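You operate a simulated robot arm through the tools that you are given. There is no shell and no other tool.

You run a simulated robot arm. Do the job below in one go: nothing can be reset, and whatever is moved stays where it is left.

JOB
Gauge both loose rings and drop each through its hole.
Fine: the smallest hole over the dial's reading; jaw drawn back open.

It is judged by the outcome, as a careful person would: the job done as asked, and still so three seconds after it is handed in. It fails if anything else is knocked over, pushed out of place, dropped, spilled or broken.

ROBOT AND FRAMES
A 7-joint arm with a two-finger parallel gripper, fixed in place. Base frame: the origin is at the foot of the arm, x ahead of it, y to its left, z up; the work surface is at about z = 900. Units: mm, rad, N and s.
With the tool pointing down near the work surface it reaches from about 480 to 920 mm from the base axis. Its first joint turns from -2.007 to 2.007 rad. Payload 3.91 kg.
The TCP is the grasp point between the finger pads, 30 mm short of the fingertips. In the tool frame z runs along the fingers and y along their closing line. Largest opening 110 mm; finger width 20, thickness 10; the body of the gripper, 48 by 112 mm, starts 55 mm behind the TCP.
Orientation is that of the tool frame in the base frame, as a unit quaternion [w, x, y, z]. With the fingers straight down and closing along the base's y, the tool's x points along the base's -x, its y along +y and its z along -z.

CONTROLS
- The arm moves only by the tool drive_tool. Its argument "series" is a list of rows, each an object of numbers (a shift or turn left out is 0, a gripper value left out holds the last): "rx", "ry", "rz": the turn, a rotation vector about the tool's x, y, z in rad; "dx", "dy", "dz": the shift along the tool's x, y, z in m; "jaw": the finger opening in m, from 0 to 0.11. In form: [{"rx": .., "ry": .., "rz": .., "dx": .., "dy": .., "dz": .., "jaw": ..}, ...]. A call has 1 to 20 rows; each row shifts and turns the commanded pose from where the row before left it, along the tool's axes as they then stand. Rows are played at 5 a second. More than 50 mm and 0.15 rad between two rows, or a gripper value outside its range, and nothing of the call is played. A pose out of reach is approached as far as the arm can. The call stops where the force on the tool passes 40 N (or 10 N more than at its start, if that is more) or the arm is blocked; 0.2 s more then pass. The fingers move at their own pace (about 153 mm/s each) and stop on an object; they squeeze with about 24 N. The grip force told is the motor's: it shows also when the fingers shut on nothing. Time passes only in rows, and 0.2 s behind the last, so rows that do not move let the fingers close. The reply holds the time, the measured pose of the TCP, the force on the tool along the base axes, the opening and the grip force, in the units named above and with some noise, with the torque about the TCP (base axes, N m) and any sound that the robot's microphone picked up.
- Cameras (640 x 400 px; columns grow to the right, rows downward): "scene" is fixed at [48.5, 651.8, 1693.4]; the picture's right is [-0.77, -0.64, 0.00], its down [-0.42, 0.50, -0.76] and it looks along [0.49, -0.58, -0.66] (base axes); focal length 329 px, centre (320, 200). "wrist" rides on the gripper at [72, 17, -103] in the tool frame; the picture's right is [-0.23, 0.97, 0.00], its down [-0.76, -0.18, -0.62] and it looks along [-0.61, -0.14, 0.78] (tool axes); focal length 222 px, centre (320, 200). There is no depth. A picture from a camera that has moved, and an enlarged one, comes with that camera's place and axes in the base frame and with its lens.
- camera(camera): a new picture of that camera. It takes no simulated time.
- move_column(by): slides the trunk up (or, below 0, down) by that many mm; the arm rides with it, the base frame stays. It gives what a move gives, with no picture.
- inspect(camera, box): a new picture of the part [left, top, right, bottom] of that camera's present view, enlarged. It takes no simulated time.
- hand_in(): hands the job in; it is judged then, once.

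Nothing tells you positions but the pictures and the camera data. Unless the task says otherwise, let go and move clear before handing in.

The tools are called after "Emit:" as a command line: name --argument value ..., lists and objects as JSON in quotes. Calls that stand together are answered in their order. drive_tool: Moves the arm, as the interface text tells. Its arguments: {"type":"object","properties":{"series":{"type":"array","items":{"type":"object","properties":{"rx":{"type":"number"},"ry":{"type":"number"},"rz":{"type":"number"},"dx":{"type":"number"},"dy":{"type":"number"},"dz":{"type":"number"},"jaw":{"type":"number"}}}}},"required":["series"]} The other tools are called the same way: move_column (by) slides the trunk up or down; camera (camera) takes a picture; inspect (camera, box) takes an enlarged picture of a part of a camera's view; hand_in () hands the job in.

At the start:

```text
time_s: 0.0
tcp_pos: [469.1, 109.1, 1227.0]
tool_rot: [0.0, 0.0, 1.0, 0.0]
force: [-0.5, -0.6, -1.2]
wrist_torque: [0.03, 0.0, 0.01]
opening: 109.9
grasp_force: 0.1
trunk travel left (down, up): [-775.0, 215.0]
```

scene: 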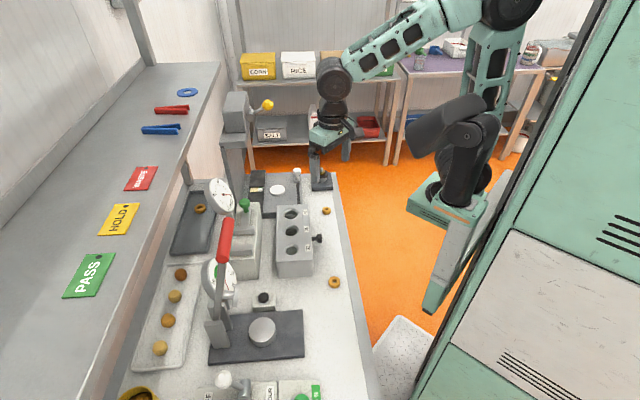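
wrist: 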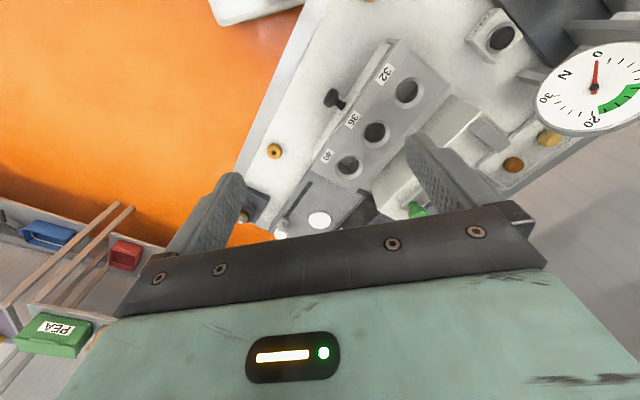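

I see a bench with a gauge block with three holes (labelled 32, 36, 40 apparently), dial gauges, trays, and a couple of orange-brown rings. First I'll look closer at everything before moving.

Emit:
inspect --camera "scene" --box '[230, 160, 360, 300]'

Emit:
inspect --camera "scene" --box '[120, 160, 250, 300]'

Emit:
inspect --camera "scene" --box '[110, 270, 380, 400]'

Emit:
inspect --camera "wrist" --box '[220, 0, 640, 240]'

```text
2.86 times, centred on (295, 230) of scene
camera zoom: at [48.5, 651.8, 1693.4], right [-0.77, -0.64, 0.0], down [-0.42, 0.5, -0.76], along [0.49, -0.58, -0.66], focal length 941 px, centre (391, 114)
```

zoom: 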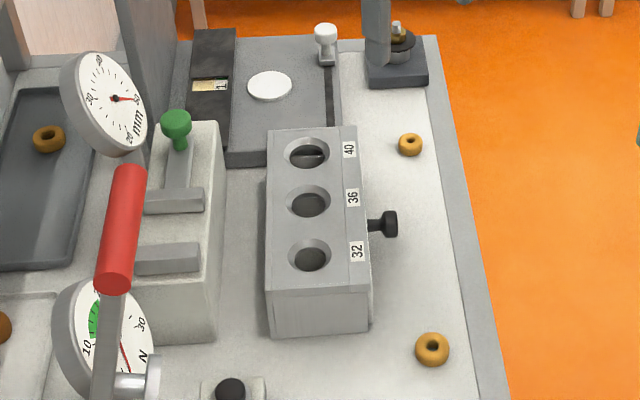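

```text
2.86 times, centred on (185, 230) of scene
camera zoom: at [48.5, 651.8, 1693.4], right [-0.77, -0.64, 0.0], down [-0.42, 0.5, -0.76], along [0.49, -0.58, -0.66], focal length 941 px, centre (706, 114)
```

zoom: 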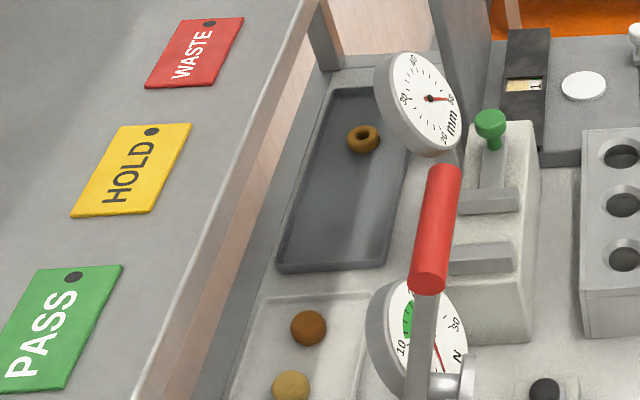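

```text
2.37 times, centred on (245, 335) of scene
camera zoom: at [48.5, 651.8, 1693.4], right [-0.77, -0.64, 0.0], down [-0.42, 0.5, -0.76], along [0.49, -0.58, -0.66], focal length 780 px, centre (498, -120)
```

zoom: 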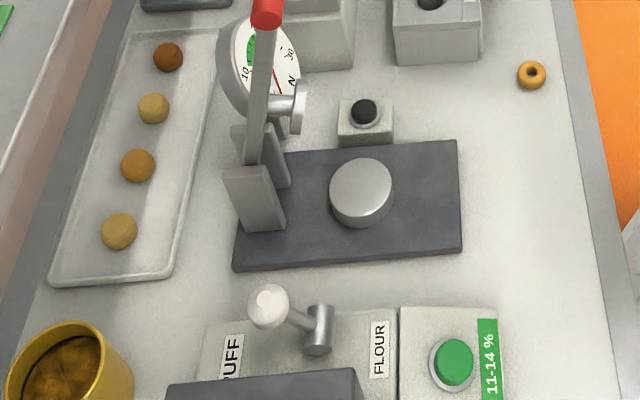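

```text
1.52 times, centred on (430, 120) of wrist
camera zoom: at [395.4, 127.3, 1330.3], right [0.23, 0.97, 0.0], down [0.76, -0.18, 0.62], along [0.61, -0.14, -0.78], focal length 338 px, centre (152, 322)
```

zoom: 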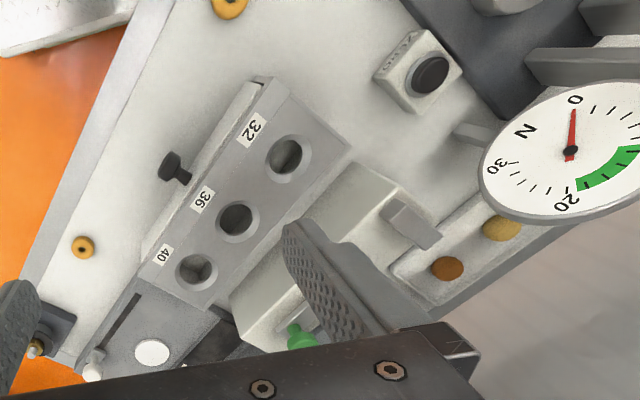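

I see the ring-hole block (32/36/40) standing roughly at (505–608, 132–237), a gauge with a green knob, jaws and a "mm" dial near (636, 302), and two loose rings on the bench near (577,-11) and (376,206). I'll move the wrist camera high over the gauge to look at it closely.

Emit:
drive_tool --series '[{"dx": -0.02, "dy": 0.04}, {"dx": -0.02, "dy": 0.04}, {"dx": -0.02, "dy": 0.04}, {"dx": -0.02, "dy": 0.03}, {"dx": 0, "dy": 0, "dz": 0.02}]'

Emit:
camera --camera "wrist"

Emit:
camera --camera "scene"

```text
time_s: 1.2
tcp_pos: [548.9, 259.7, 1206.0]
tool_rot: [0.0, 0.0, 1.0, 0.001]
force: [0.4, 0.4, -0.3]
wrist_torque: [0.0, 0.01, 0.03]
opening: 110.0
grasp_force: 0.0
trunk travel left (down, up): [-775.0, 215.0]
```

```text
taken
camera wrist: at [474.6, 277.6, 1310.1], right [0.23, 0.97, 0.0], down [0.76, -0.18, 0.62], along [0.61, -0.14, -0.78], focal length 222 px, centre (320, 200)
```

wrist: 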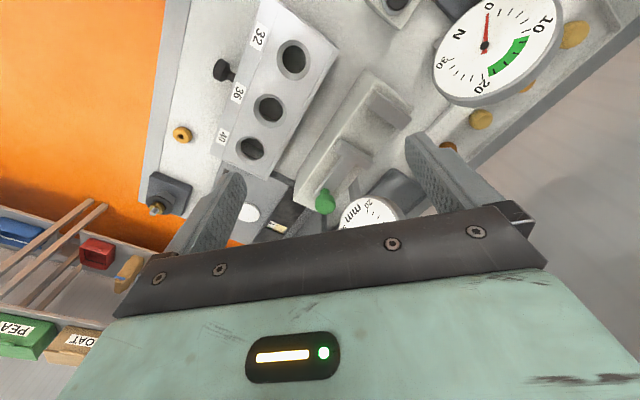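

```text
taken
```

scene: 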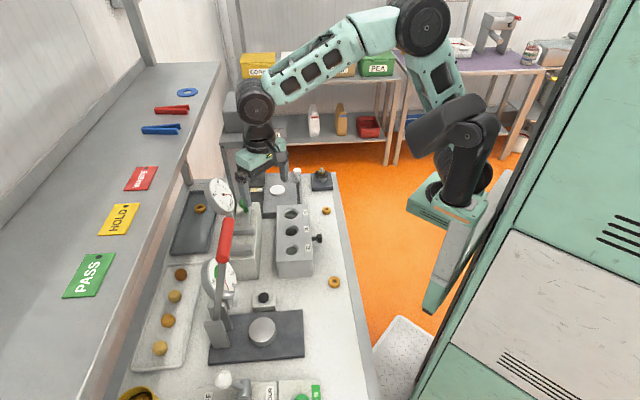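

Emit:
inspect --camera "wrist" --box '[210, 20, 430, 240]'

Emit:
inspect --camera "scene" --box '[190, 160, 270, 300]'

```text
1.82 times, centred on (320, 130) of wrist
camera zoom: at [474.6, 277.6, 1310.1], right [0.23, 0.97, 0.0], down [0.76, -0.18, 0.62], along [0.61, -0.14, -0.78], focal length 404 px, centre (320, 327)
```

zoom: 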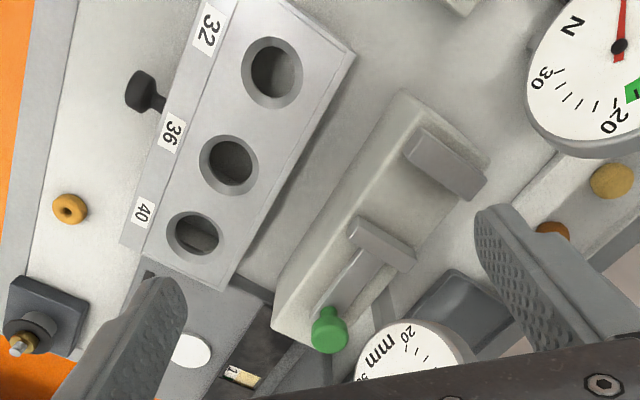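

```text
2.86 times, centred on (230, 230) of scene
camera zoom: at [48.5, 651.8, 1693.4], right [-0.77, -0.64, 0.0], down [-0.42, 0.5, -0.76], along [0.49, -0.58, -0.66], focal length 941 px, centre (577, 114)
```

zoom: 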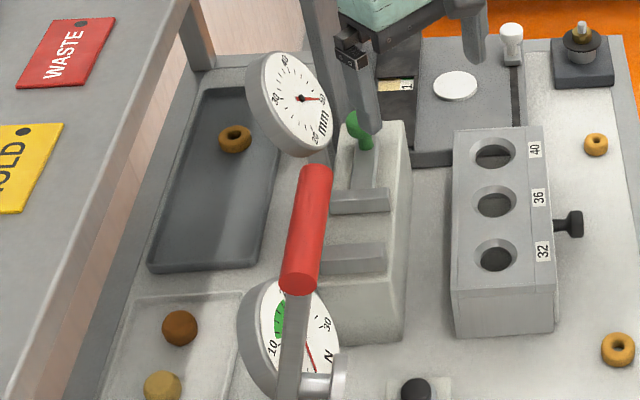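

The gauge is a pale block with a fixed jaw (near), a sliding jaw on a green knob (far), and a "mm" dial on a post to its left. I'll turn the tool 45° in place so the view lines up with the bench and check clearances.

Emit:
drive_tool --series '[{"rz": 0.14}, {"rz": 0.14}, {"rz": 0.14}, {"rz": 0.14}, {"rz": 0.14}, {"rz": 0.085}]'

Emit:
camera --camera "wrist"

Emit:
camera --camera "scene"

```text
time_s: 2.6
tcp_pos: [548.9, 260.0, 1206.4]
tool_rot: [0.0, 0.384, 0.924, 0.0]
force: [0.4, -0.2, -0.3]
wrist_torque: [-0.02, -0.01, 0.01]
opening: 109.9
grasp_force: 0.0
trunk travel left (down, up): [-775.0, 215.0]
```

```text
taken
camera wrist: at [508.8, 323.8, 1310.6], right [0.85, 0.53, 0.0], down [0.41, -0.66, 0.62], along [0.33, -0.53, -0.78], focal length 222 px, centre (320, 200)
```

wrist: 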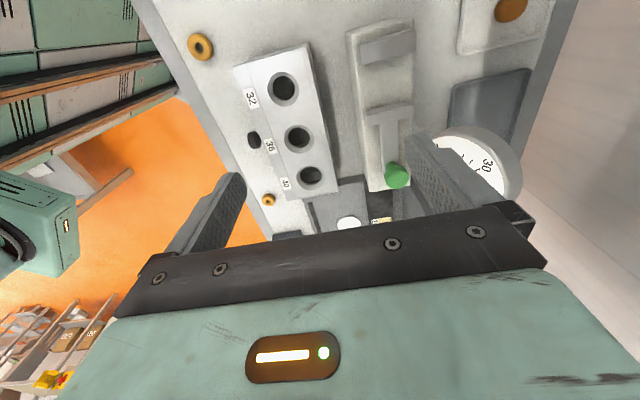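

```text
taken
```

scene: 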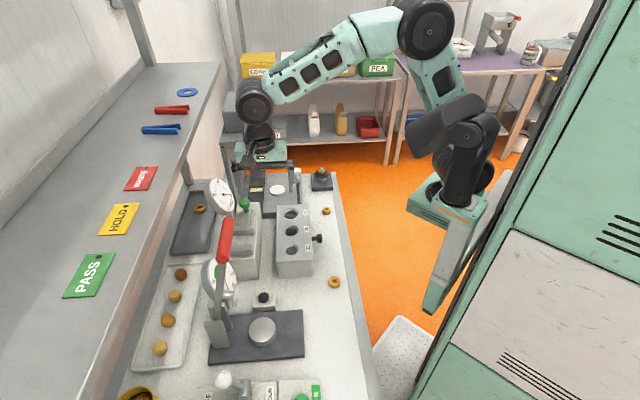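

The view now lines up with the bench; the knob slide, jaws and dial are visible. I'll zoom in on them.

Emit:
inspect --camera "wrist" --box '[310, 0, 530, 240]'

Emit:
inspect --camera "wrist" --box '[170, 10, 350, 240]'

Emit:
inspect --camera "scene" --box '[195, 165, 255, 225]'

```text
1.67 times, centred on (420, 120) of wrist
camera zoom: at [508.8, 323.8, 1310.6], right [0.85, 0.53, 0.0], down [0.41, -0.66, 0.62], along [0.33, -0.53, -0.78], focal length 370 px, centre (153, 333)
```

zoom: 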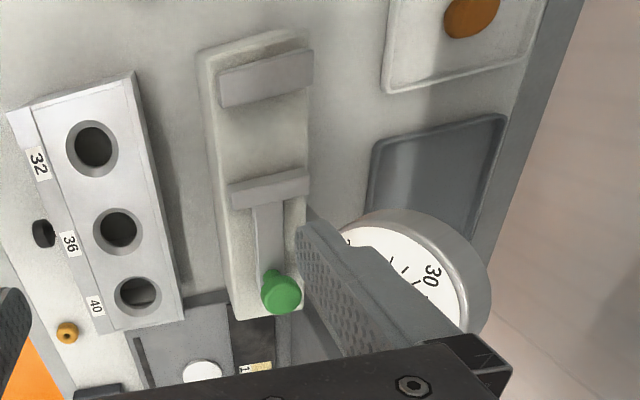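

```text
1.74 times, centred on (260, 125) of wrist
camera zoom: at [508.8, 323.8, 1310.6], right [0.85, 0.53, 0.0], down [0.41, -0.66, 0.62], along [0.33, -0.53, -0.78], focal length 386 px, centre (424, 330)
```

zoom: 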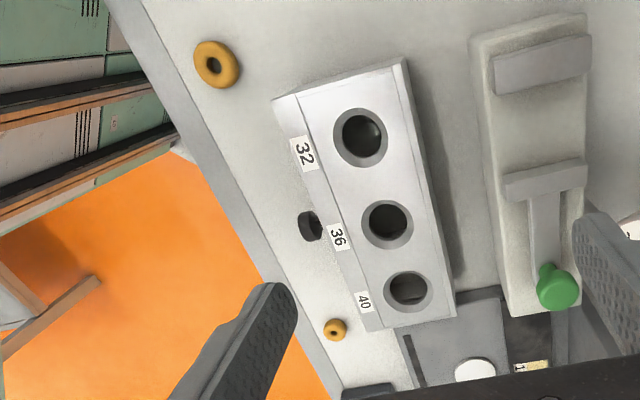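

```text
6.67 times, centred on (225, 195) of scene
camera zoom: at [48.5, 651.8, 1693.4], right [-0.77, -0.64, 0.0], down [-0.42, 0.5, -0.76], along [0.49, -0.58, -0.66], focal length 2195 px, centre (953, 233)
```

zoom: 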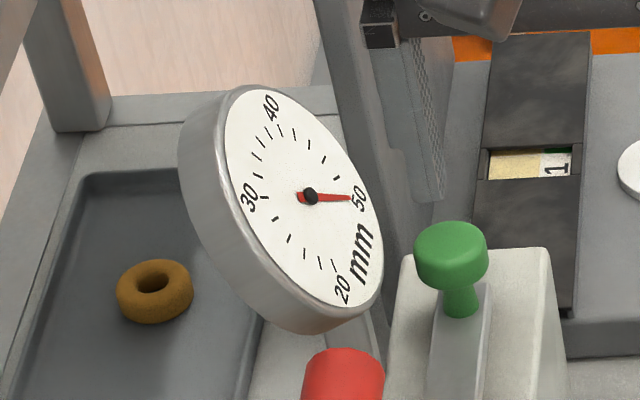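

The dial reads about 50 mm while open and I can read it from the scene camera. I'll take sharper views of the jaws, knob and hole block to fix their positions.

Emit:
inspect --camera "wrist" --box '[340, 10, 430, 110]'

Emit:
inspect --camera "wrist" --box '[340, 95, 430, 195]'

Emit:
inspect --camera "scene" --box '[222, 190, 272, 240]'

Emit:
inspect --camera "scene" --box '[222, 235, 272, 285]'

Emit:
inspect --camera "scene" --box '[270, 200, 340, 280]'

```text
4.00 times, centred on (385, 60) of wrist
camera zoom: at [508.8, 323.8, 1310.6], right [0.85, 0.53, 0.0], down [0.41, -0.66, 0.62], along [0.33, -0.53, -0.78], focal length 888 px, centre (60, 760)
```

zoom: 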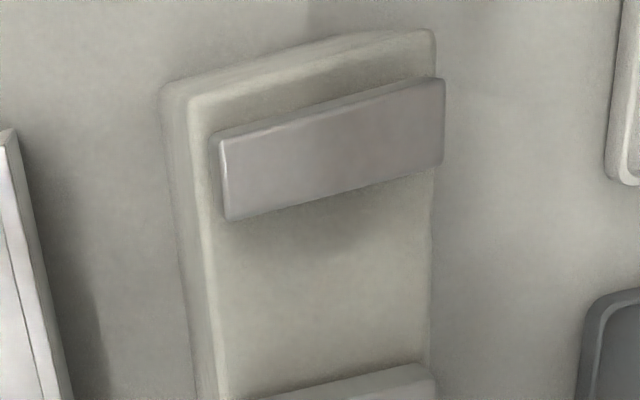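

```text
4.00 times, centred on (385, 145) of wrist
camera zoom: at [508.8, 323.8, 1310.6], right [0.85, 0.53, 0.0], down [0.41, -0.66, 0.62], along [0.33, -0.53, -0.78], focal length 888 px, centre (60, 420)
```

zoom: 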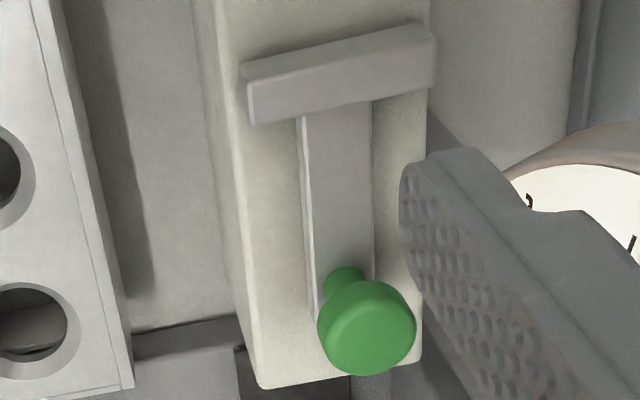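

```text
8.00 times, centred on (247, 215) of scene
camera zoom: at [48.5, 651.8, 1693.4], right [-0.77, -0.64, 0.0], down [-0.42, 0.5, -0.76], along [0.49, -0.58, -0.66], focal length 2634 px, centre (904, 80)
```

zoom: 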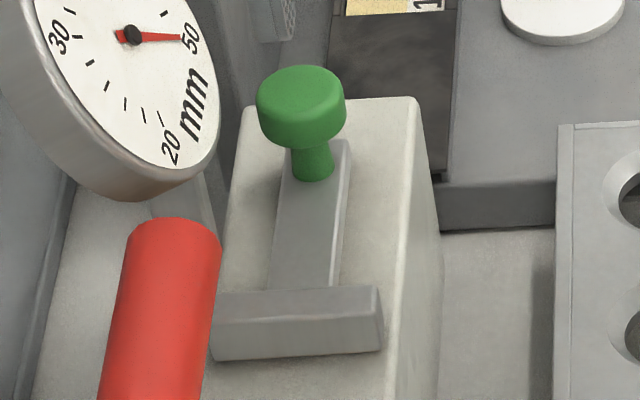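

```text
8.00 times, centred on (247, 260) of scene
camera zoom: at [48.5, 651.8, 1693.4], right [-0.77, -0.64, 0.0], down [-0.42, 0.5, -0.76], along [0.49, -0.58, -0.66], focal length 2634 px, centre (904, -280)
```

zoom: 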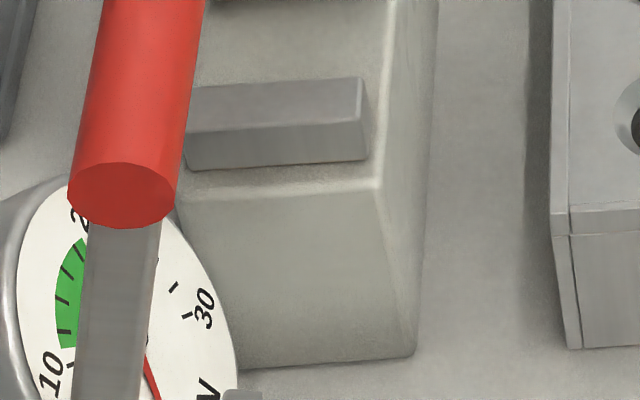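

```text
5.00 times, centred on (305, 240) of scene
camera zoom: at [48.5, 651.8, 1693.4], right [-0.77, -0.64, 0.0], down [-0.42, 0.5, -0.76], along [0.49, -0.58, -0.66], focal length 1646 px, centre (395, 0)
```

zoom: 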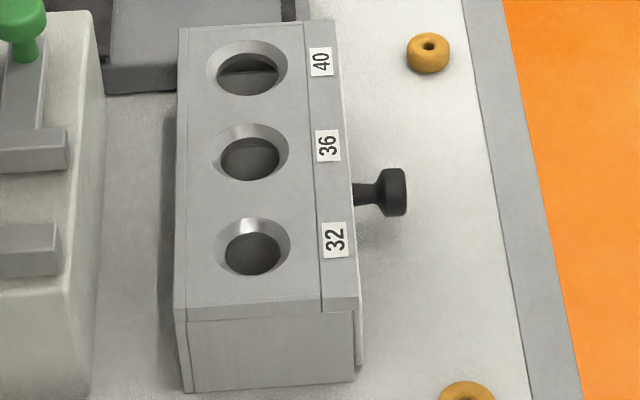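

I've placed the gauge: fixed jaw's face and moving jaw's face are about 58 mm apart on a bed at z≈1001, with the green knob beyond. I'll swing the tool the other way (the orientation needed for the knob) to check clearance to the dial.

Emit:
drive_tool --series '[{"rz": -0.1428}, {"rz": -0.1428}, {"rz": -0.1428}, {"rz": -0.1428}, {"rz": -0.1428}, {"rz": -0.1428}, {"rz": -0.1428}, {"rz": -0.1428}, {"rz": -0.1428}, {"rz": -0.1428}, {"rz": -0.1428}]'

Emit:
camera --camera "wrist"

Emit:
camera --camera "scene"

```text
time_s: 5.0
tcp_pos: [548.2, 259.4, 1206.6]
tool_rot: [0.0, -0.384, 0.923, 0.001]
force: [-0.7, -0.9, -0.5]
wrist_torque: [0.01, 0.01, -0.02]
opening: 110.2
grasp_force: 0.1
trunk travel left (down, up): [-775.0, 215.0]
```

```text
taken
camera wrist: at [484.4, 220.9, 1310.2], right [-0.53, 0.85, 0.0], down [0.66, 0.41, 0.62], along [0.53, 0.33, -0.78], focal length 222 px, centre (320, 200)
```

wrist: 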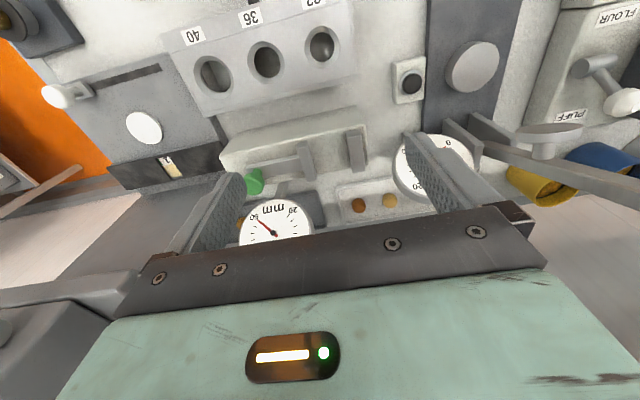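

```text
taken
```

scene: 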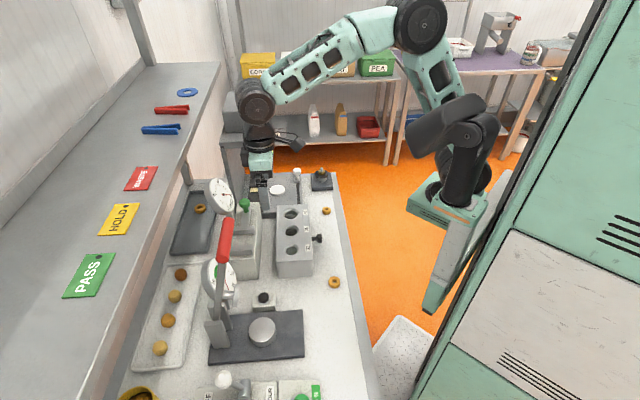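

I see the gauge from the right side now, with dial face visible behind the jaws. I'll zoom in for clearances.

Emit:
inspect --camera "wrist" --box '[200, 110, 380, 240]'

Emit:
inspect --camera "wrist" --box '[160, 0, 360, 120]'

Emit:
inspect --camera "wrist" --box '[360, 60, 640, 240]'

```text
3.08 times, centred on (290, 175) of wrist
camera zoom: at [484.4, 220.9, 1310.2], right [-0.53, 0.85, 0.0], down [0.66, 0.41, 0.62], along [0.53, 0.33, -0.78], focal length 684 px, centre (412, 277)
```

zoom: 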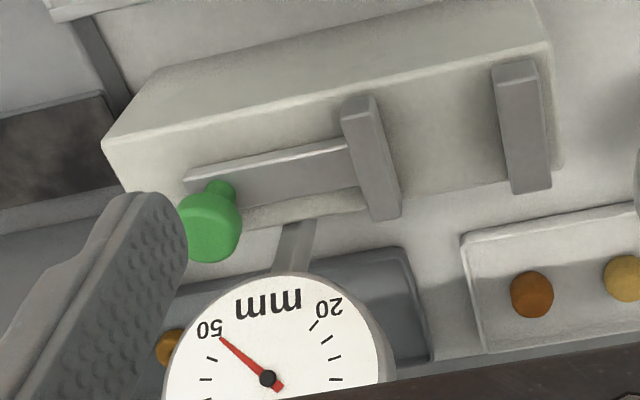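

```text
3.20 times, centred on (260, 60) of wrist
camera zoom: at [484.4, 220.9, 1310.2], right [-0.53, 0.85, 0.0], down [0.66, 0.41, 0.62], along [0.53, 0.33, -0.78], focal length 711 px, centre (512, 648)
```

zoom: 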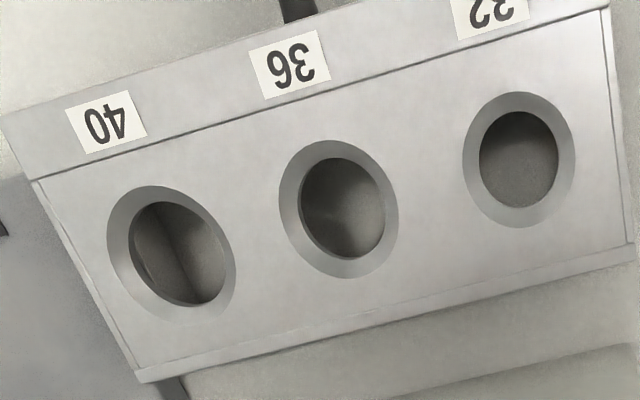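

```text
2.22 times, centred on (500, 150) of wrist
camera zoom: at [484.4, 220.9, 1310.2], right [-0.53, 0.85, 0.0], down [0.66, 0.41, 0.62], along [0.53, 0.33, -0.78], focal length 494 px, centre (-80, 311)
```

zoom: 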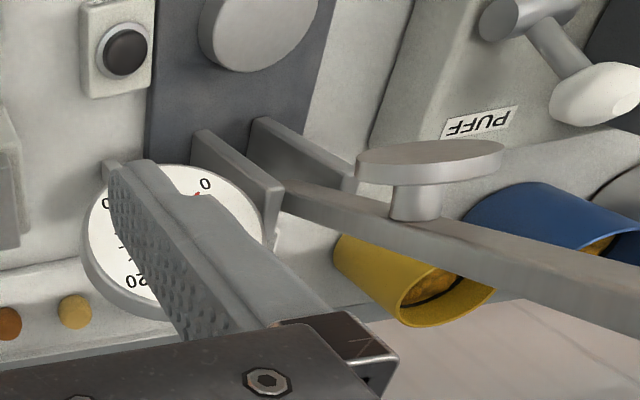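

The dial face is tilted up and to the right, with its lower rim near the knob but clear enough if I grip the knob slightly off to the right. I'll now turn back and move over the first loose ring near (577,-11) for a close look.

Emit:
drive_tool --series '[{"rz": 0.1428}, {"rz": 0.1428}, {"rz": 0.1428}, {"rz": 0.1428}, {"rz": 0.1428}, {"rz": 0.1428}, {"rz": 0.1428}, {"rz": 0.1428}, {"rz": 0.1428}, {"rz": 0.1428}, {"rz": 0.1428}]'

Emit:
drive_tool --series '[{"dx": -0.03, "dy": -0.0245}, {"dx": -0.03, "dy": -0.0245}, {"dx": -0.03, "dy": -0.0245}, {"dx": -0.03, "dy": -0.0245}, {"dx": -0.03, "dy": -0.0245}, {"dx": -0.03, "dy": -0.0245, "dz": 0.02}, {"dx": -0.03, "dy": -0.0245, "dz": 0.02}, {"dz": 0.04}, {"dz": 0.04}, {"dz": 0.03}]'

Emit:
camera --camera "wrist"

Emit:
camera --camera "scene"

```text
time_s: 7.4
tcp_pos: [549.6, 259.7, 1206.7]
tool_rot: [0.0, 0.384, 0.923, 0.001]
force: [0.4, 0.1, -0.6]
wrist_torque: [-0.01, 0.01, 0.01]
opening: 110.0
grasp_force: 0.1
trunk travel left (down, up): [-775.0, 215.0]
```

```text
time_s: 9.6
tcp_pos: [576.5, -11.0, 1056.4]
tool_rot: [0.001, 0.383, 0.924, 0.0]
force: [-0.4, 0.2, 0.6]
wrist_torque: [0.01, -0.01, 0.01]
opening: 110.1
grasp_force: 0.1
trunk travel left (down, up): [-775.0, 215.0]
```

```text
taken
camera wrist: at [536.1, 52.8, 1160.0], right [0.85, 0.53, 0.0], down [0.41, -0.66, 0.62], along [0.33, -0.53, -0.78], focal length 222 px, centre (320, 200)
```

wrist: 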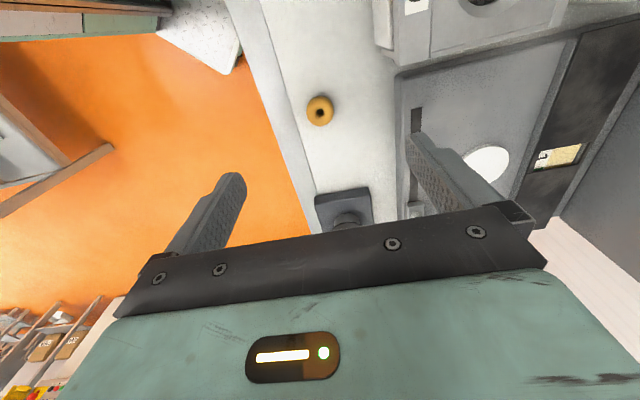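

```text
taken
```

scene: 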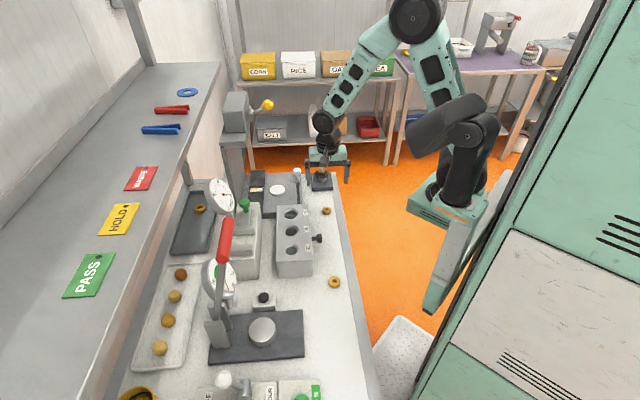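

Emit:
inspect --camera "wrist" --box '[280, 70, 360, 150]'

Emit:
inspect --camera "wrist" --box '[240, 120, 460, 240]'

```text
5.00 times, centred on (320, 110) of wrist
camera zoom: at [536.1, 52.8, 1160.0], right [0.85, 0.53, 0.0], down [0.41, -0.66, 0.62], along [0.33, -0.53, -0.78], focal length 1111 px, centre (320, 650)
```

zoom: 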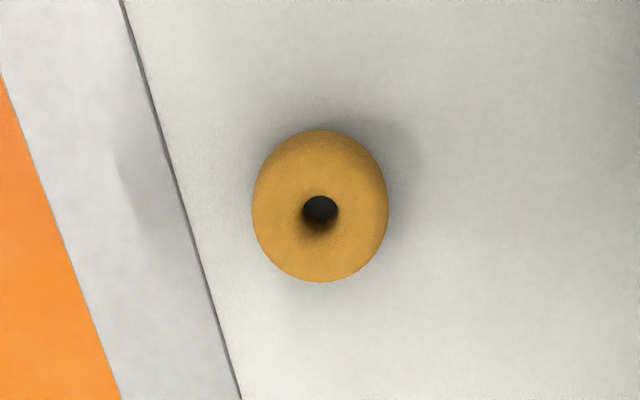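

```text
2.91 times, centred on (350, 180) of wrist
camera zoom: at [536.1, 52.8, 1160.0], right [0.85, 0.53, 0.0], down [0.41, -0.66, 0.62], along [0.33, -0.53, -0.78], focal length 646 px, centre (233, 258)
```

zoom: 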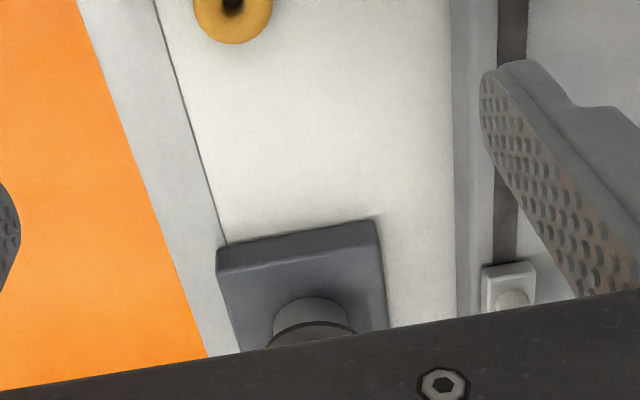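

The ring sits within 1 mm of straight below the gripper and measures about 30 mm across. I'll narrow the opening to 60 mm and descend carefully.

Emit:
drive_tool --series '[{"jaw": 0.06}, {"dz": 0.04}, {"dz": 0.04}, {"dz": 0.022}]'

Emit:
camera --camera "wrist"

```text
time_s: 10.6
tcp_pos: [576.7, -10.5, 954.7]
tool_rot: [0.0, 0.383, 0.924, 0.0]
force: [0.1, -0.2, 0.1]
wrist_torque: [0.02, -0.03, 0.0]
opening: 59.8
grasp_force: 0.0
trunk travel left (down, up): [-775.0, 215.0]
```

```text
taken
camera wrist: at [536.2, 54.1, 1058.2], right [0.85, 0.53, 0.0], down [0.41, -0.66, 0.62], along [0.33, -0.53, -0.78], focal length 222 px, centre (320, 200)
```

wrist: 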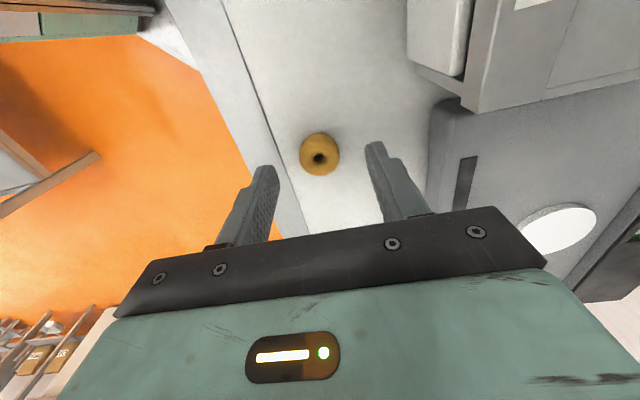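

The ring is centred between the fingers. I'll lower to just above the bench and close.

Emit:
drive_tool --series '[{"dz": 0.01, "dy": -0.001}, {"dz": 0.007}, {"dz": 0.004}, {}]'

Emit:
drive_tool --series '[{"jaw": 0.035}, {"jaw": 0.027}, {}, {}]'

Emit:
inspect --camera "wrist" --box '[240, 100, 420, 240]'

```text
time_s: 11.6
tcp_pos: [577.0, -11.7, 933.7]
tool_rot: [0.0, 0.383, 0.924, 0.0]
force: [0.0, 0.8, -0.9]
wrist_torque: [0.01, 0.02, -0.01]
opening: 60.2
grasp_force: 0.1
trunk travel left (down, up): [-775.0, 215.0]
```

```text
time_s: 12.6
tcp_pos: [575.8, -11.5, 934.0]
tool_rot: [0.0, 0.382, 0.924, 0.0]
force: [-0.3, -0.7, -0.3]
wrist_torque: [0.03, -0.01, 0.0]
opening: 27.6
grasp_force: 12.3
trunk travel left (down, up): [-775.0, 215.0]
```

```text
2.86 times, centred on (330, 170) of wrist
camera zoom: at [535.2, 53.1, 1037.2], right [0.85, 0.53, 0.0], down [0.41, -0.66, 0.62], along [0.33, -0.53, -0.78], focal length 635 px, centre (291, 286)
```

zoom: 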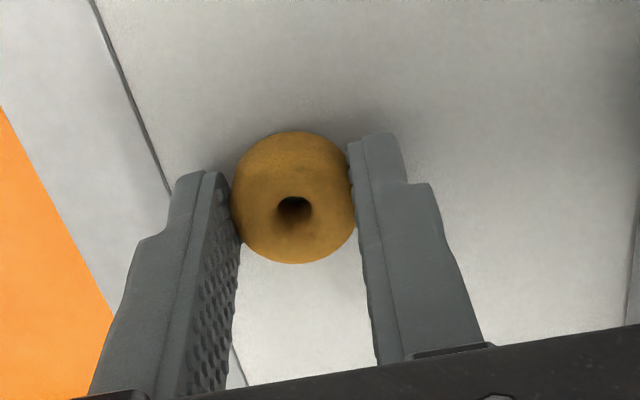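

The ring is held at 27.6 mm opening with moderate force. I'll lift it a little and check that it stays in the grip.

Emit:
drive_tool --series '[{"dz": -0.02}, {"dz": -0.03}, {}]'

Emit:
inspect --camera "wrist" --box '[240, 100, 420, 240]'

Emit:
inspect --camera "scene" --box '[260, 120, 400, 240]'

```text
time_s: 13.4
tcp_pos: [576.0, -11.3, 983.7]
tool_rot: [0.0, 0.383, 0.924, 0.0]
force: [-0.2, 0.3, -0.3]
wrist_torque: [-0.02, 0.0, 0.03]
opening: 28.0
grasp_force: 11.5
trunk travel left (down, up): [-775.0, 215.0]
```

```text
2.86 times, centred on (330, 170) of wrist
camera zoom: at [535.0, 53.0, 1087.3], right [0.85, 0.53, 0.0], down [0.41, -0.66, 0.62], along [0.33, -0.53, -0.78], focal length 635 px, centre (291, 286)
```

zoom: 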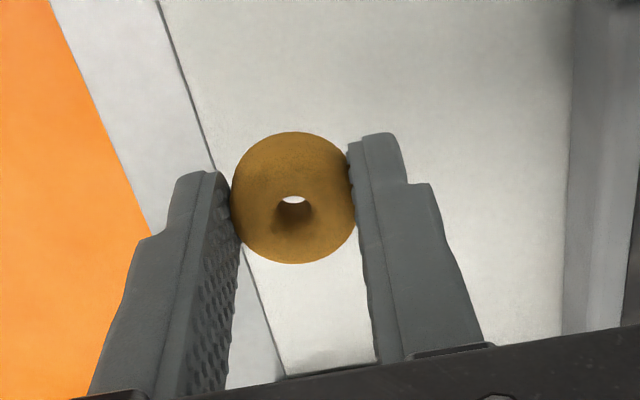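

```text
3.33 times, centred on (330, 180) of scene
camera zoom: at [48.5, 651.8, 1693.4], right [-0.77, -0.64, 0.0], down [-0.42, 0.5, -0.76], along [0.49, -0.58, -0.66], focal length 1097 px, centre (287, 267)
```

zoom: 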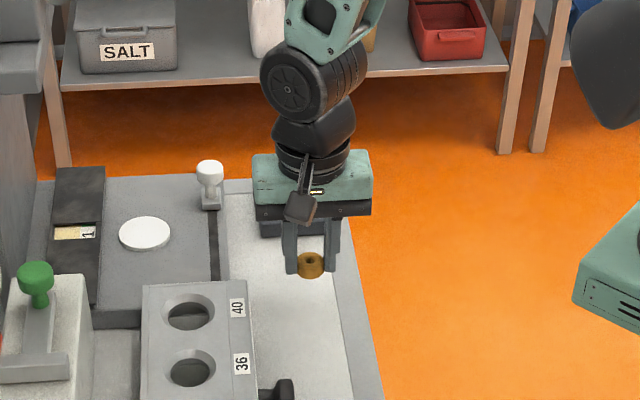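

The ring is firmly held. I'll raise it and carry it toward the gauge, stopping short of it to look.

Emit:
drive_tool --series '[{"dz": -0.042}, {"dz": -0.042}, {"dz": -0.042}, {"dx": 0.0303, "dy": 0.0272}, {"dx": 0.0303, "dy": 0.0272}, {"dx": 0.0303, "dy": 0.0272}, {"dx": 0.0303, "dy": 0.0272}, {"dx": 0.0303, "dy": 0.0272}, {"dx": 0.0303, "dy": 0.0272}, {"dx": 0.0305, "dy": 0.0275}, {}]'

Emit:
camera --camera "wrist"

Emit:
camera --camera "scene"

```text
time_s: 15.8
tcp_pos: [560.4, 275.2, 1110.2]
tool_rot: [-0.001, 0.383, 0.924, 0.001]
force: [-1.2, -0.6, 0.5]
wrist_torque: [-0.01, 0.0, 0.01]
opening: 28.1
grasp_force: 0.8
trunk travel left (down, up): [-775.0, 215.0]
```

```text
taken
camera wrist: at [519.7, 338.9, 1213.4], right [0.85, 0.53, 0.0], down [0.41, -0.66, 0.62], along [0.33, -0.53, -0.78], focal length 222 px, centre (320, 200)
```

wrist: 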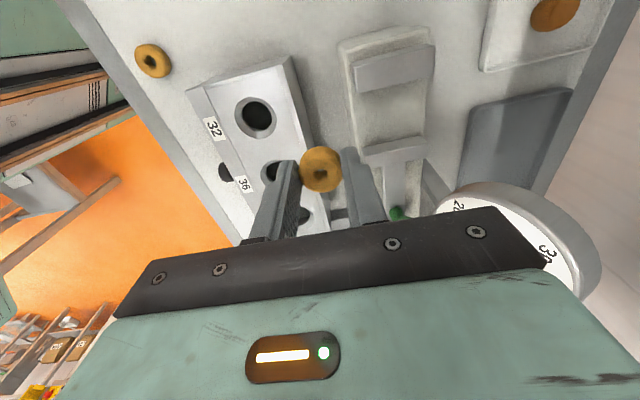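

```text
taken
```

scene: 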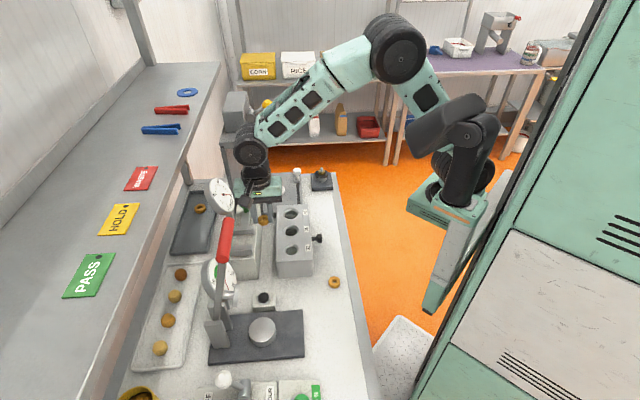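

The ring is still there but the grip force reads low, so I'll tighten a little and look closely.

Emit:
drive_tool --series '[{"jaw": 0.024}, {}]'

Emit:
inspect --camera "wrist" --box '[240, 100, 420, 240]'

Emit:
inspect --camera "scene" --box '[220, 150, 300, 250]'

```text
time_s: 16.4
tcp_pos: [560.6, 273.6, 1110.2]
tool_rot: [0.0, 0.383, 0.924, 0.0]
force: [0.3, 0.3, 0.0]
wrist_torque: [0.02, 0.01, 0.01]
opening: 25.6
grasp_force: 12.1
trunk travel left (down, up): [-775.0, 215.0]
```

```text
2.86 times, centred on (330, 170) of wrist
camera zoom: at [519.8, 338.5, 1213.4], right [0.85, 0.53, 0.0], down [0.41, -0.66, 0.62], along [0.33, -0.53, -0.78], focal length 635 px, centre (291, 286)
```

zoom: 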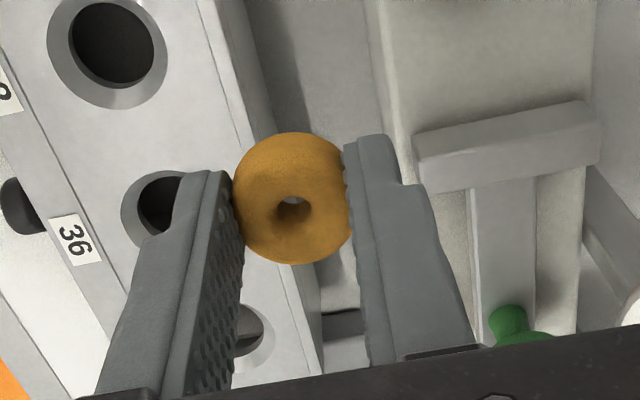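

```text
4.00 times, centred on (260, 200) of scene
camera zoom: at [48.5, 651.8, 1693.4], right [-0.77, -0.64, 0.0], down [-0.42, 0.5, -0.76], along [0.49, -0.58, -0.66], focal length 1317 px, centre (560, 200)
```

zoom: 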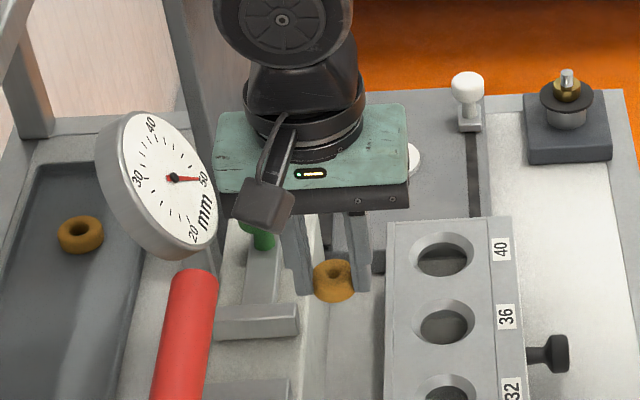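

The ring is held level at the fingertips. I'll shift left over the gauge bed and check alignment before lowering.

Emit:
drive_tool --series '[{"dy": 0.0315}, {"dy": 0.0315}, {}]'

Emit:
camera --camera "wrist"

Emit:
inspect --camera "scene" --box '[190, 150, 290, 280]'

```text
time_s: 17.2
tcp_pos: [603.7, 318.2, 1109.0]
tool_rot: [0.0, 0.383, 0.924, -0.001]
force: [-1.0, -0.8, -0.1]
wrist_torque: [-0.04, 0.02, -0.03]
opening: 27.6
grasp_force: 12.2
trunk travel left (down, up): [-775.0, 215.0]
```

```text
taken
camera wrist: at [564.4, 383.3, 1212.6], right [0.85, 0.53, 0.0], down [0.41, -0.66, 0.62], along [0.33, -0.53, -0.78], focal length 222 px, centre (320, 200)
```

wrist: 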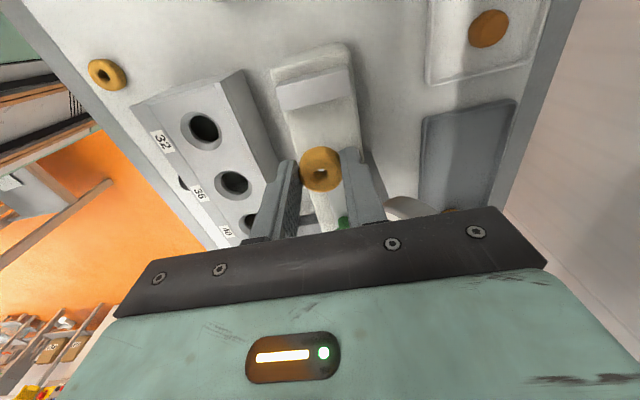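

```text
3.08 times, centred on (240, 215) of scene
camera zoom: at [48.5, 651.8, 1693.4], right [-0.77, -0.64, 0.0], down [-0.42, 0.5, -0.76], along [0.49, -0.58, -0.66], focal length 1013 px, centre (566, 154)
```

zoom: 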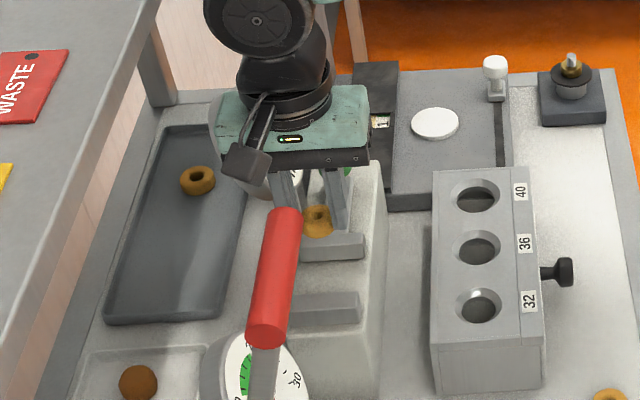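

The gripper is over the bed between the two jaws. I'll lower partway and look again.

Emit:
drive_tool --series '[{"dz": 0.025}, {"dz": 0.02}, {"dz": 0.01}, {}]'

Emit:
camera --camera "wrist"

Emit:
inspect --camera "scene" --box '[190, 150, 290, 280]'

```text
time_s: 18.2
tcp_pos: [604.5, 318.1, 1053.6]
tool_rot: [0.0, 0.383, 0.924, 0.0]
force: [0.0, -0.5, -0.6]
wrist_torque: [-0.01, 0.01, 0.02]
opening: 27.5
grasp_force: 12.3
trunk travel left (down, up): [-775.0, 215.0]
```

```text
taken
camera wrist: at [564.2, 382.7, 1157.3], right [0.85, 0.53, 0.0], down [0.41, -0.66, 0.62], along [0.33, -0.53, -0.78], focal length 222 px, centre (320, 200)
```

wrist: 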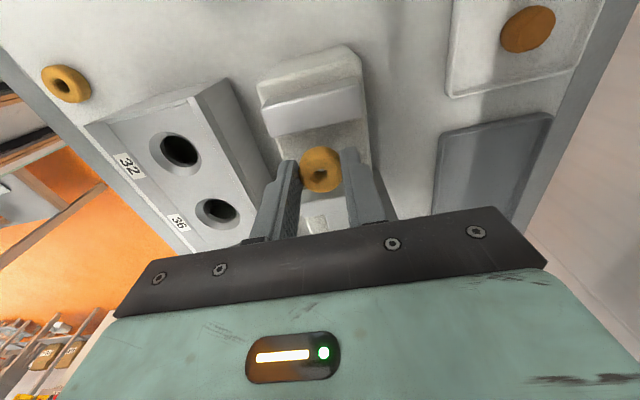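

```text
3.08 times, centred on (240, 215) of scene
camera zoom: at [48.5, 651.8, 1693.4], right [-0.77, -0.64, 0.0], down [-0.42, 0.5, -0.76], along [0.49, -0.58, -0.66], focal length 1013 px, centre (566, 154)
```

zoom: 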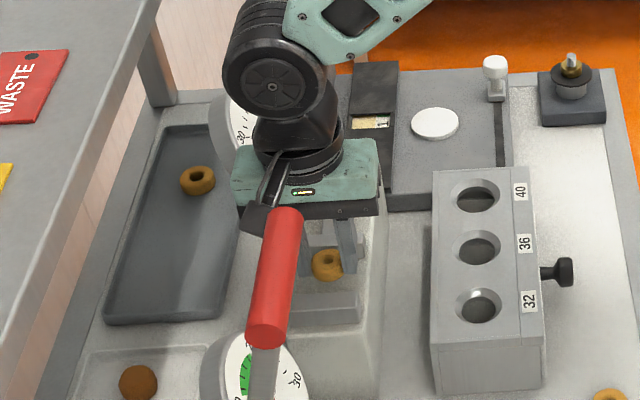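

Ring and fingers are between the jaws with clearance. I'll keep lowering in small steps toward the bed.

Emit:
drive_tool --series '[{"dz": 0.007}, {"dz": 0.006}, {}]'

Emit:
inspect --camera "wrist" --box '[220, 40, 420, 240]'

Emit:
inspect --camera "scene" --box '[230, 210, 280, 260]'

```text
time_s: 19.0
tcp_pos: [603.1, 318.0, 1043.4]
tool_rot: [0.0, 0.383, 0.924, 0.0]
force: [0.6, -0.3, -0.2]
wrist_torque: [0.0, 0.01, 0.0]
opening: 28.0
grasp_force: 12.4
trunk travel left (down, up): [-775.0, 215.0]
```

```text
2.00 times, centred on (320, 140) of wrist
camera zoom: at [564.1, 382.7, 1145.3], right [0.85, 0.53, 0.0], down [0.41, -0.66, 0.62], along [0.33, -0.53, -0.78], focal length 444 px, centre (320, 320)
```

zoom: 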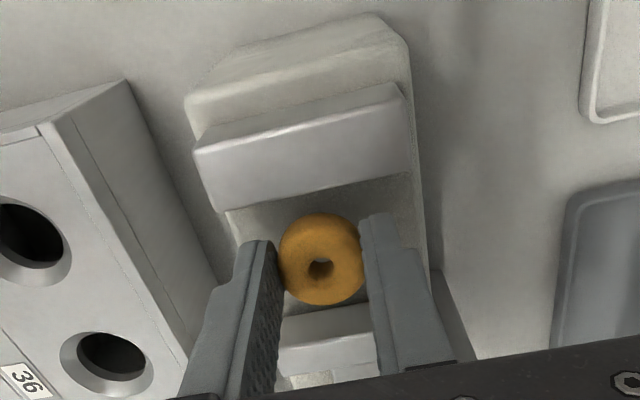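

```text
8.00 times, centred on (255, 235) of scene
camera zoom: at [48.5, 651.8, 1693.4], right [-0.77, -0.64, 0.0], down [-0.42, 0.5, -0.76], along [0.49, -0.58, -0.66], focal length 2634 px, centre (840, -80)
```

zoom: 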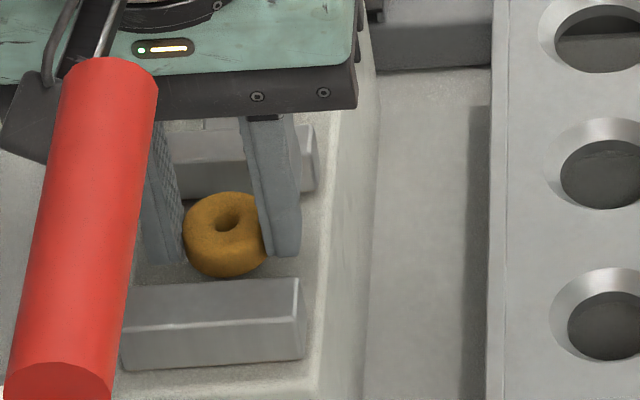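

The ring hovers a few millimetres above the bed. I'll step down gently and watch the force.

Emit:
drive_tool --series '[{"dz": 0.003}, {}]'

Emit:
drive_tool --series '[{"dz": 0.0015}, {}]'

Emit:
drive_tool --series '[{"dz": 0.001}, {}]'

```text
time_s: 19.6
tcp_pos: [604.2, 318.7, 1039.2]
tool_rot: [0.0, 0.383, 0.924, 0.0]
force: [-0.3, -0.4, 0.5]
wrist_torque: [0.02, 0.02, -0.02]
opening: 27.9
grasp_force: 12.3
trunk travel left (down, up): [-775.0, 215.0]
```

```text
time_s: 20.2
tcp_pos: [604.1, 317.4, 1038.2]
tool_rot: [0.0, 0.383, 0.924, 0.0]
force: [0.0, 0.1, -0.2]
wrist_torque: [0.03, 0.0, -0.03]
opening: 27.9
grasp_force: 12.7
trunk travel left (down, up): [-775.0, 215.0]
```

```text
time_s: 20.8
tcp_pos: [604.7, 319.3, 1037.4]
tool_rot: [-0.001, 0.382, 0.924, 0.0]
force: [0.1, 0.8, 0.4]
wrist_torque: [-0.01, 0.01, -0.01]
opening: 27.4
grasp_force: 12.1
trunk travel left (down, up): [-775.0, 215.0]
```

Emit:
drive_tool --series '[{"dz": 0.001}, {}]'

Emit:
drive_tool --series '[{"dz": 0.001}, {}]'

Emit:
inspect --camera "scene" --box '[235, 215, 275, 255]'

```text
time_s: 21.4
tcp_pos: [604.1, 318.2, 1034.7]
tool_rot: [0.0, 0.383, 0.924, 0.0]
force: [0.3, -0.6, 0.6]
wrist_torque: [0.05, 0.02, 0.01]
opening: 27.9
grasp_force: 12.3
trunk travel left (down, up): [-775.0, 215.0]
```

```text
time_s: 22.0
tcp_pos: [605.9, 318.4, 1035.5]
tool_rot: [-0.001, 0.382, 0.924, 0.001]
force: [-1.1, -0.1, -0.1]
wrist_torque: [0.01, -0.01, -0.04]
opening: 28.1
grasp_force: 12.2
trunk travel left (down, up): [-775.0, 215.0]
```

```text
10.00 times, centred on (255, 235) of scene
camera zoom: at [48.5, 651.8, 1693.4], right [-0.77, -0.64, 0.0], down [-0.42, 0.5, -0.76], along [0.49, -0.58, -0.66], focal length 3292 px, centre (970, -150)
```

zoom: 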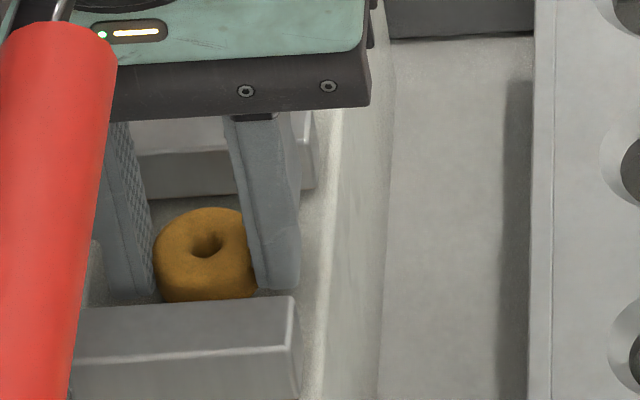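

No contact force yet; I'll continue with 1 mm steps.

Emit:
drive_tool --series '[{"dz": 0.001}, {}]'

Emit:
drive_tool --series '[{"dz": 0.001}, {}]'

Emit:
inspect --camera "wrist" --box '[220, 40, 420, 240]'

```text
time_s: 22.6
tcp_pos: [603.2, 317.7, 1034.2]
tool_rot: [0.0, 0.383, 0.924, -0.001]
force: [0.2, 0.1, 2.4]
wrist_torque: [0.01, 0.0, 0.03]
opening: 27.9
grasp_force: 11.4
trunk travel left (down, up): [-775.0, 215.0]
```

```text
time_s: 23.2
tcp_pos: [604.2, 317.5, 1034.3]
tool_rot: [0.001, 0.383, 0.924, 0.001]
force: [0.2, 0.3, 7.9]
wrist_torque: [-0.02, -0.02, 0.02]
opening: 28.0
grasp_force: 11.7
trunk travel left (down, up): [-775.0, 215.0]
```

```text
2.00 times, centred on (320, 140) of wrist
camera zoom: at [564.2, 382.4, 1136.6], right [0.85, 0.53, 0.0], down [0.41, -0.66, 0.62], along [0.33, -0.53, -0.78], focal length 444 px, centre (320, 320)
```

zoom: 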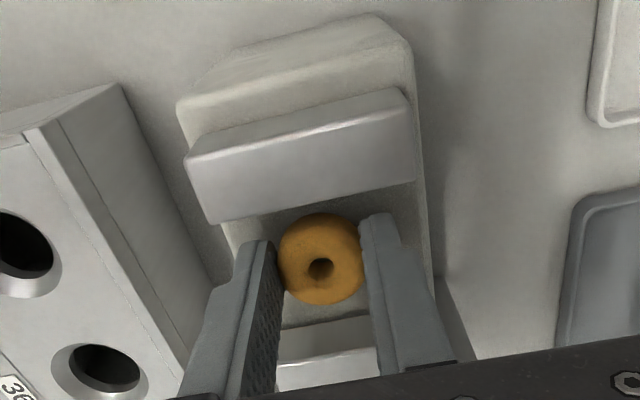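

The ring rests on the bed (8 N contact). I'll ease up 1 mm, open the fingers and withdraw straight up.

Emit:
drive_tool --series '[{"dz": -0.001}, {"jaw": 0.035}, {"jaw": 0.05}, {}, {}]'

Emit:
drive_tool --series '[{"dz": -0.015}, {"dz": -0.025}, {"dz": -0.04}, {}]'

Emit:
camera --camera "wrist"

Emit:
inspect --camera "scene" --box '[190, 160, 290, 280]'

```text
time_s: 24.4
tcp_pos: [603.9, 318.1, 1033.3]
tool_rot: [0.0, 0.383, 0.924, 0.0]
force: [-1.3, 0.1, -0.4]
wrist_torque: [0.01, -0.02, -0.01]
opening: 50.1
grasp_force: 0.0
trunk travel left (down, up): [-775.0, 215.0]
```

```text
time_s: 25.4
tcp_pos: [604.9, 318.5, 1114.9]
tool_rot: [-0.001, 0.382, 0.924, 0.0]
force: [-0.4, 0.0, 0.1]
wrist_torque: [0.01, 0.01, -0.01]
opening: 50.1
grasp_force: 0.1
trunk travel left (down, up): [-775.0, 215.0]
```

```text
taken
camera wrist: at [565.1, 382.7, 1217.5], right [0.85, 0.53, 0.0], down [0.41, -0.66, 0.62], along [0.33, -0.53, -0.78], focal length 222 px, centre (320, 200)
```

wrist: 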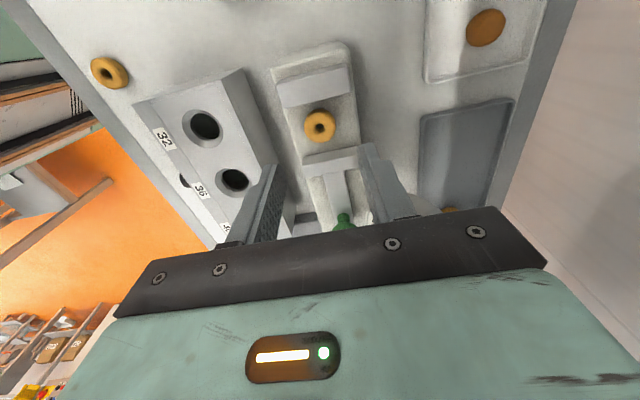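

```text
3.33 times, centred on (240, 220) of scene
camera zoom: at [48.5, 651.8, 1693.4], right [-0.77, -0.64, 0.0], down [-0.42, 0.5, -0.76], along [0.49, -0.58, -0.66], focal length 1097 px, centre (587, 133)
```

zoom: 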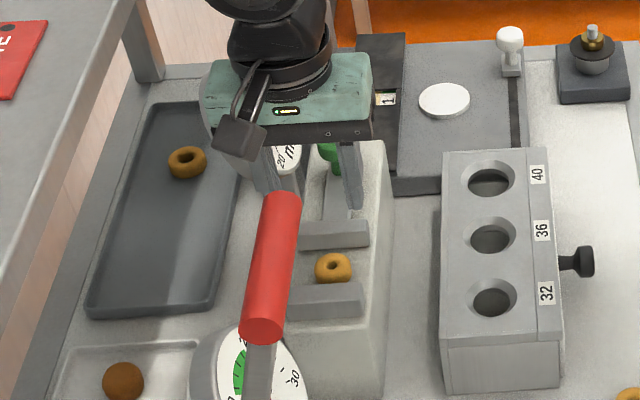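

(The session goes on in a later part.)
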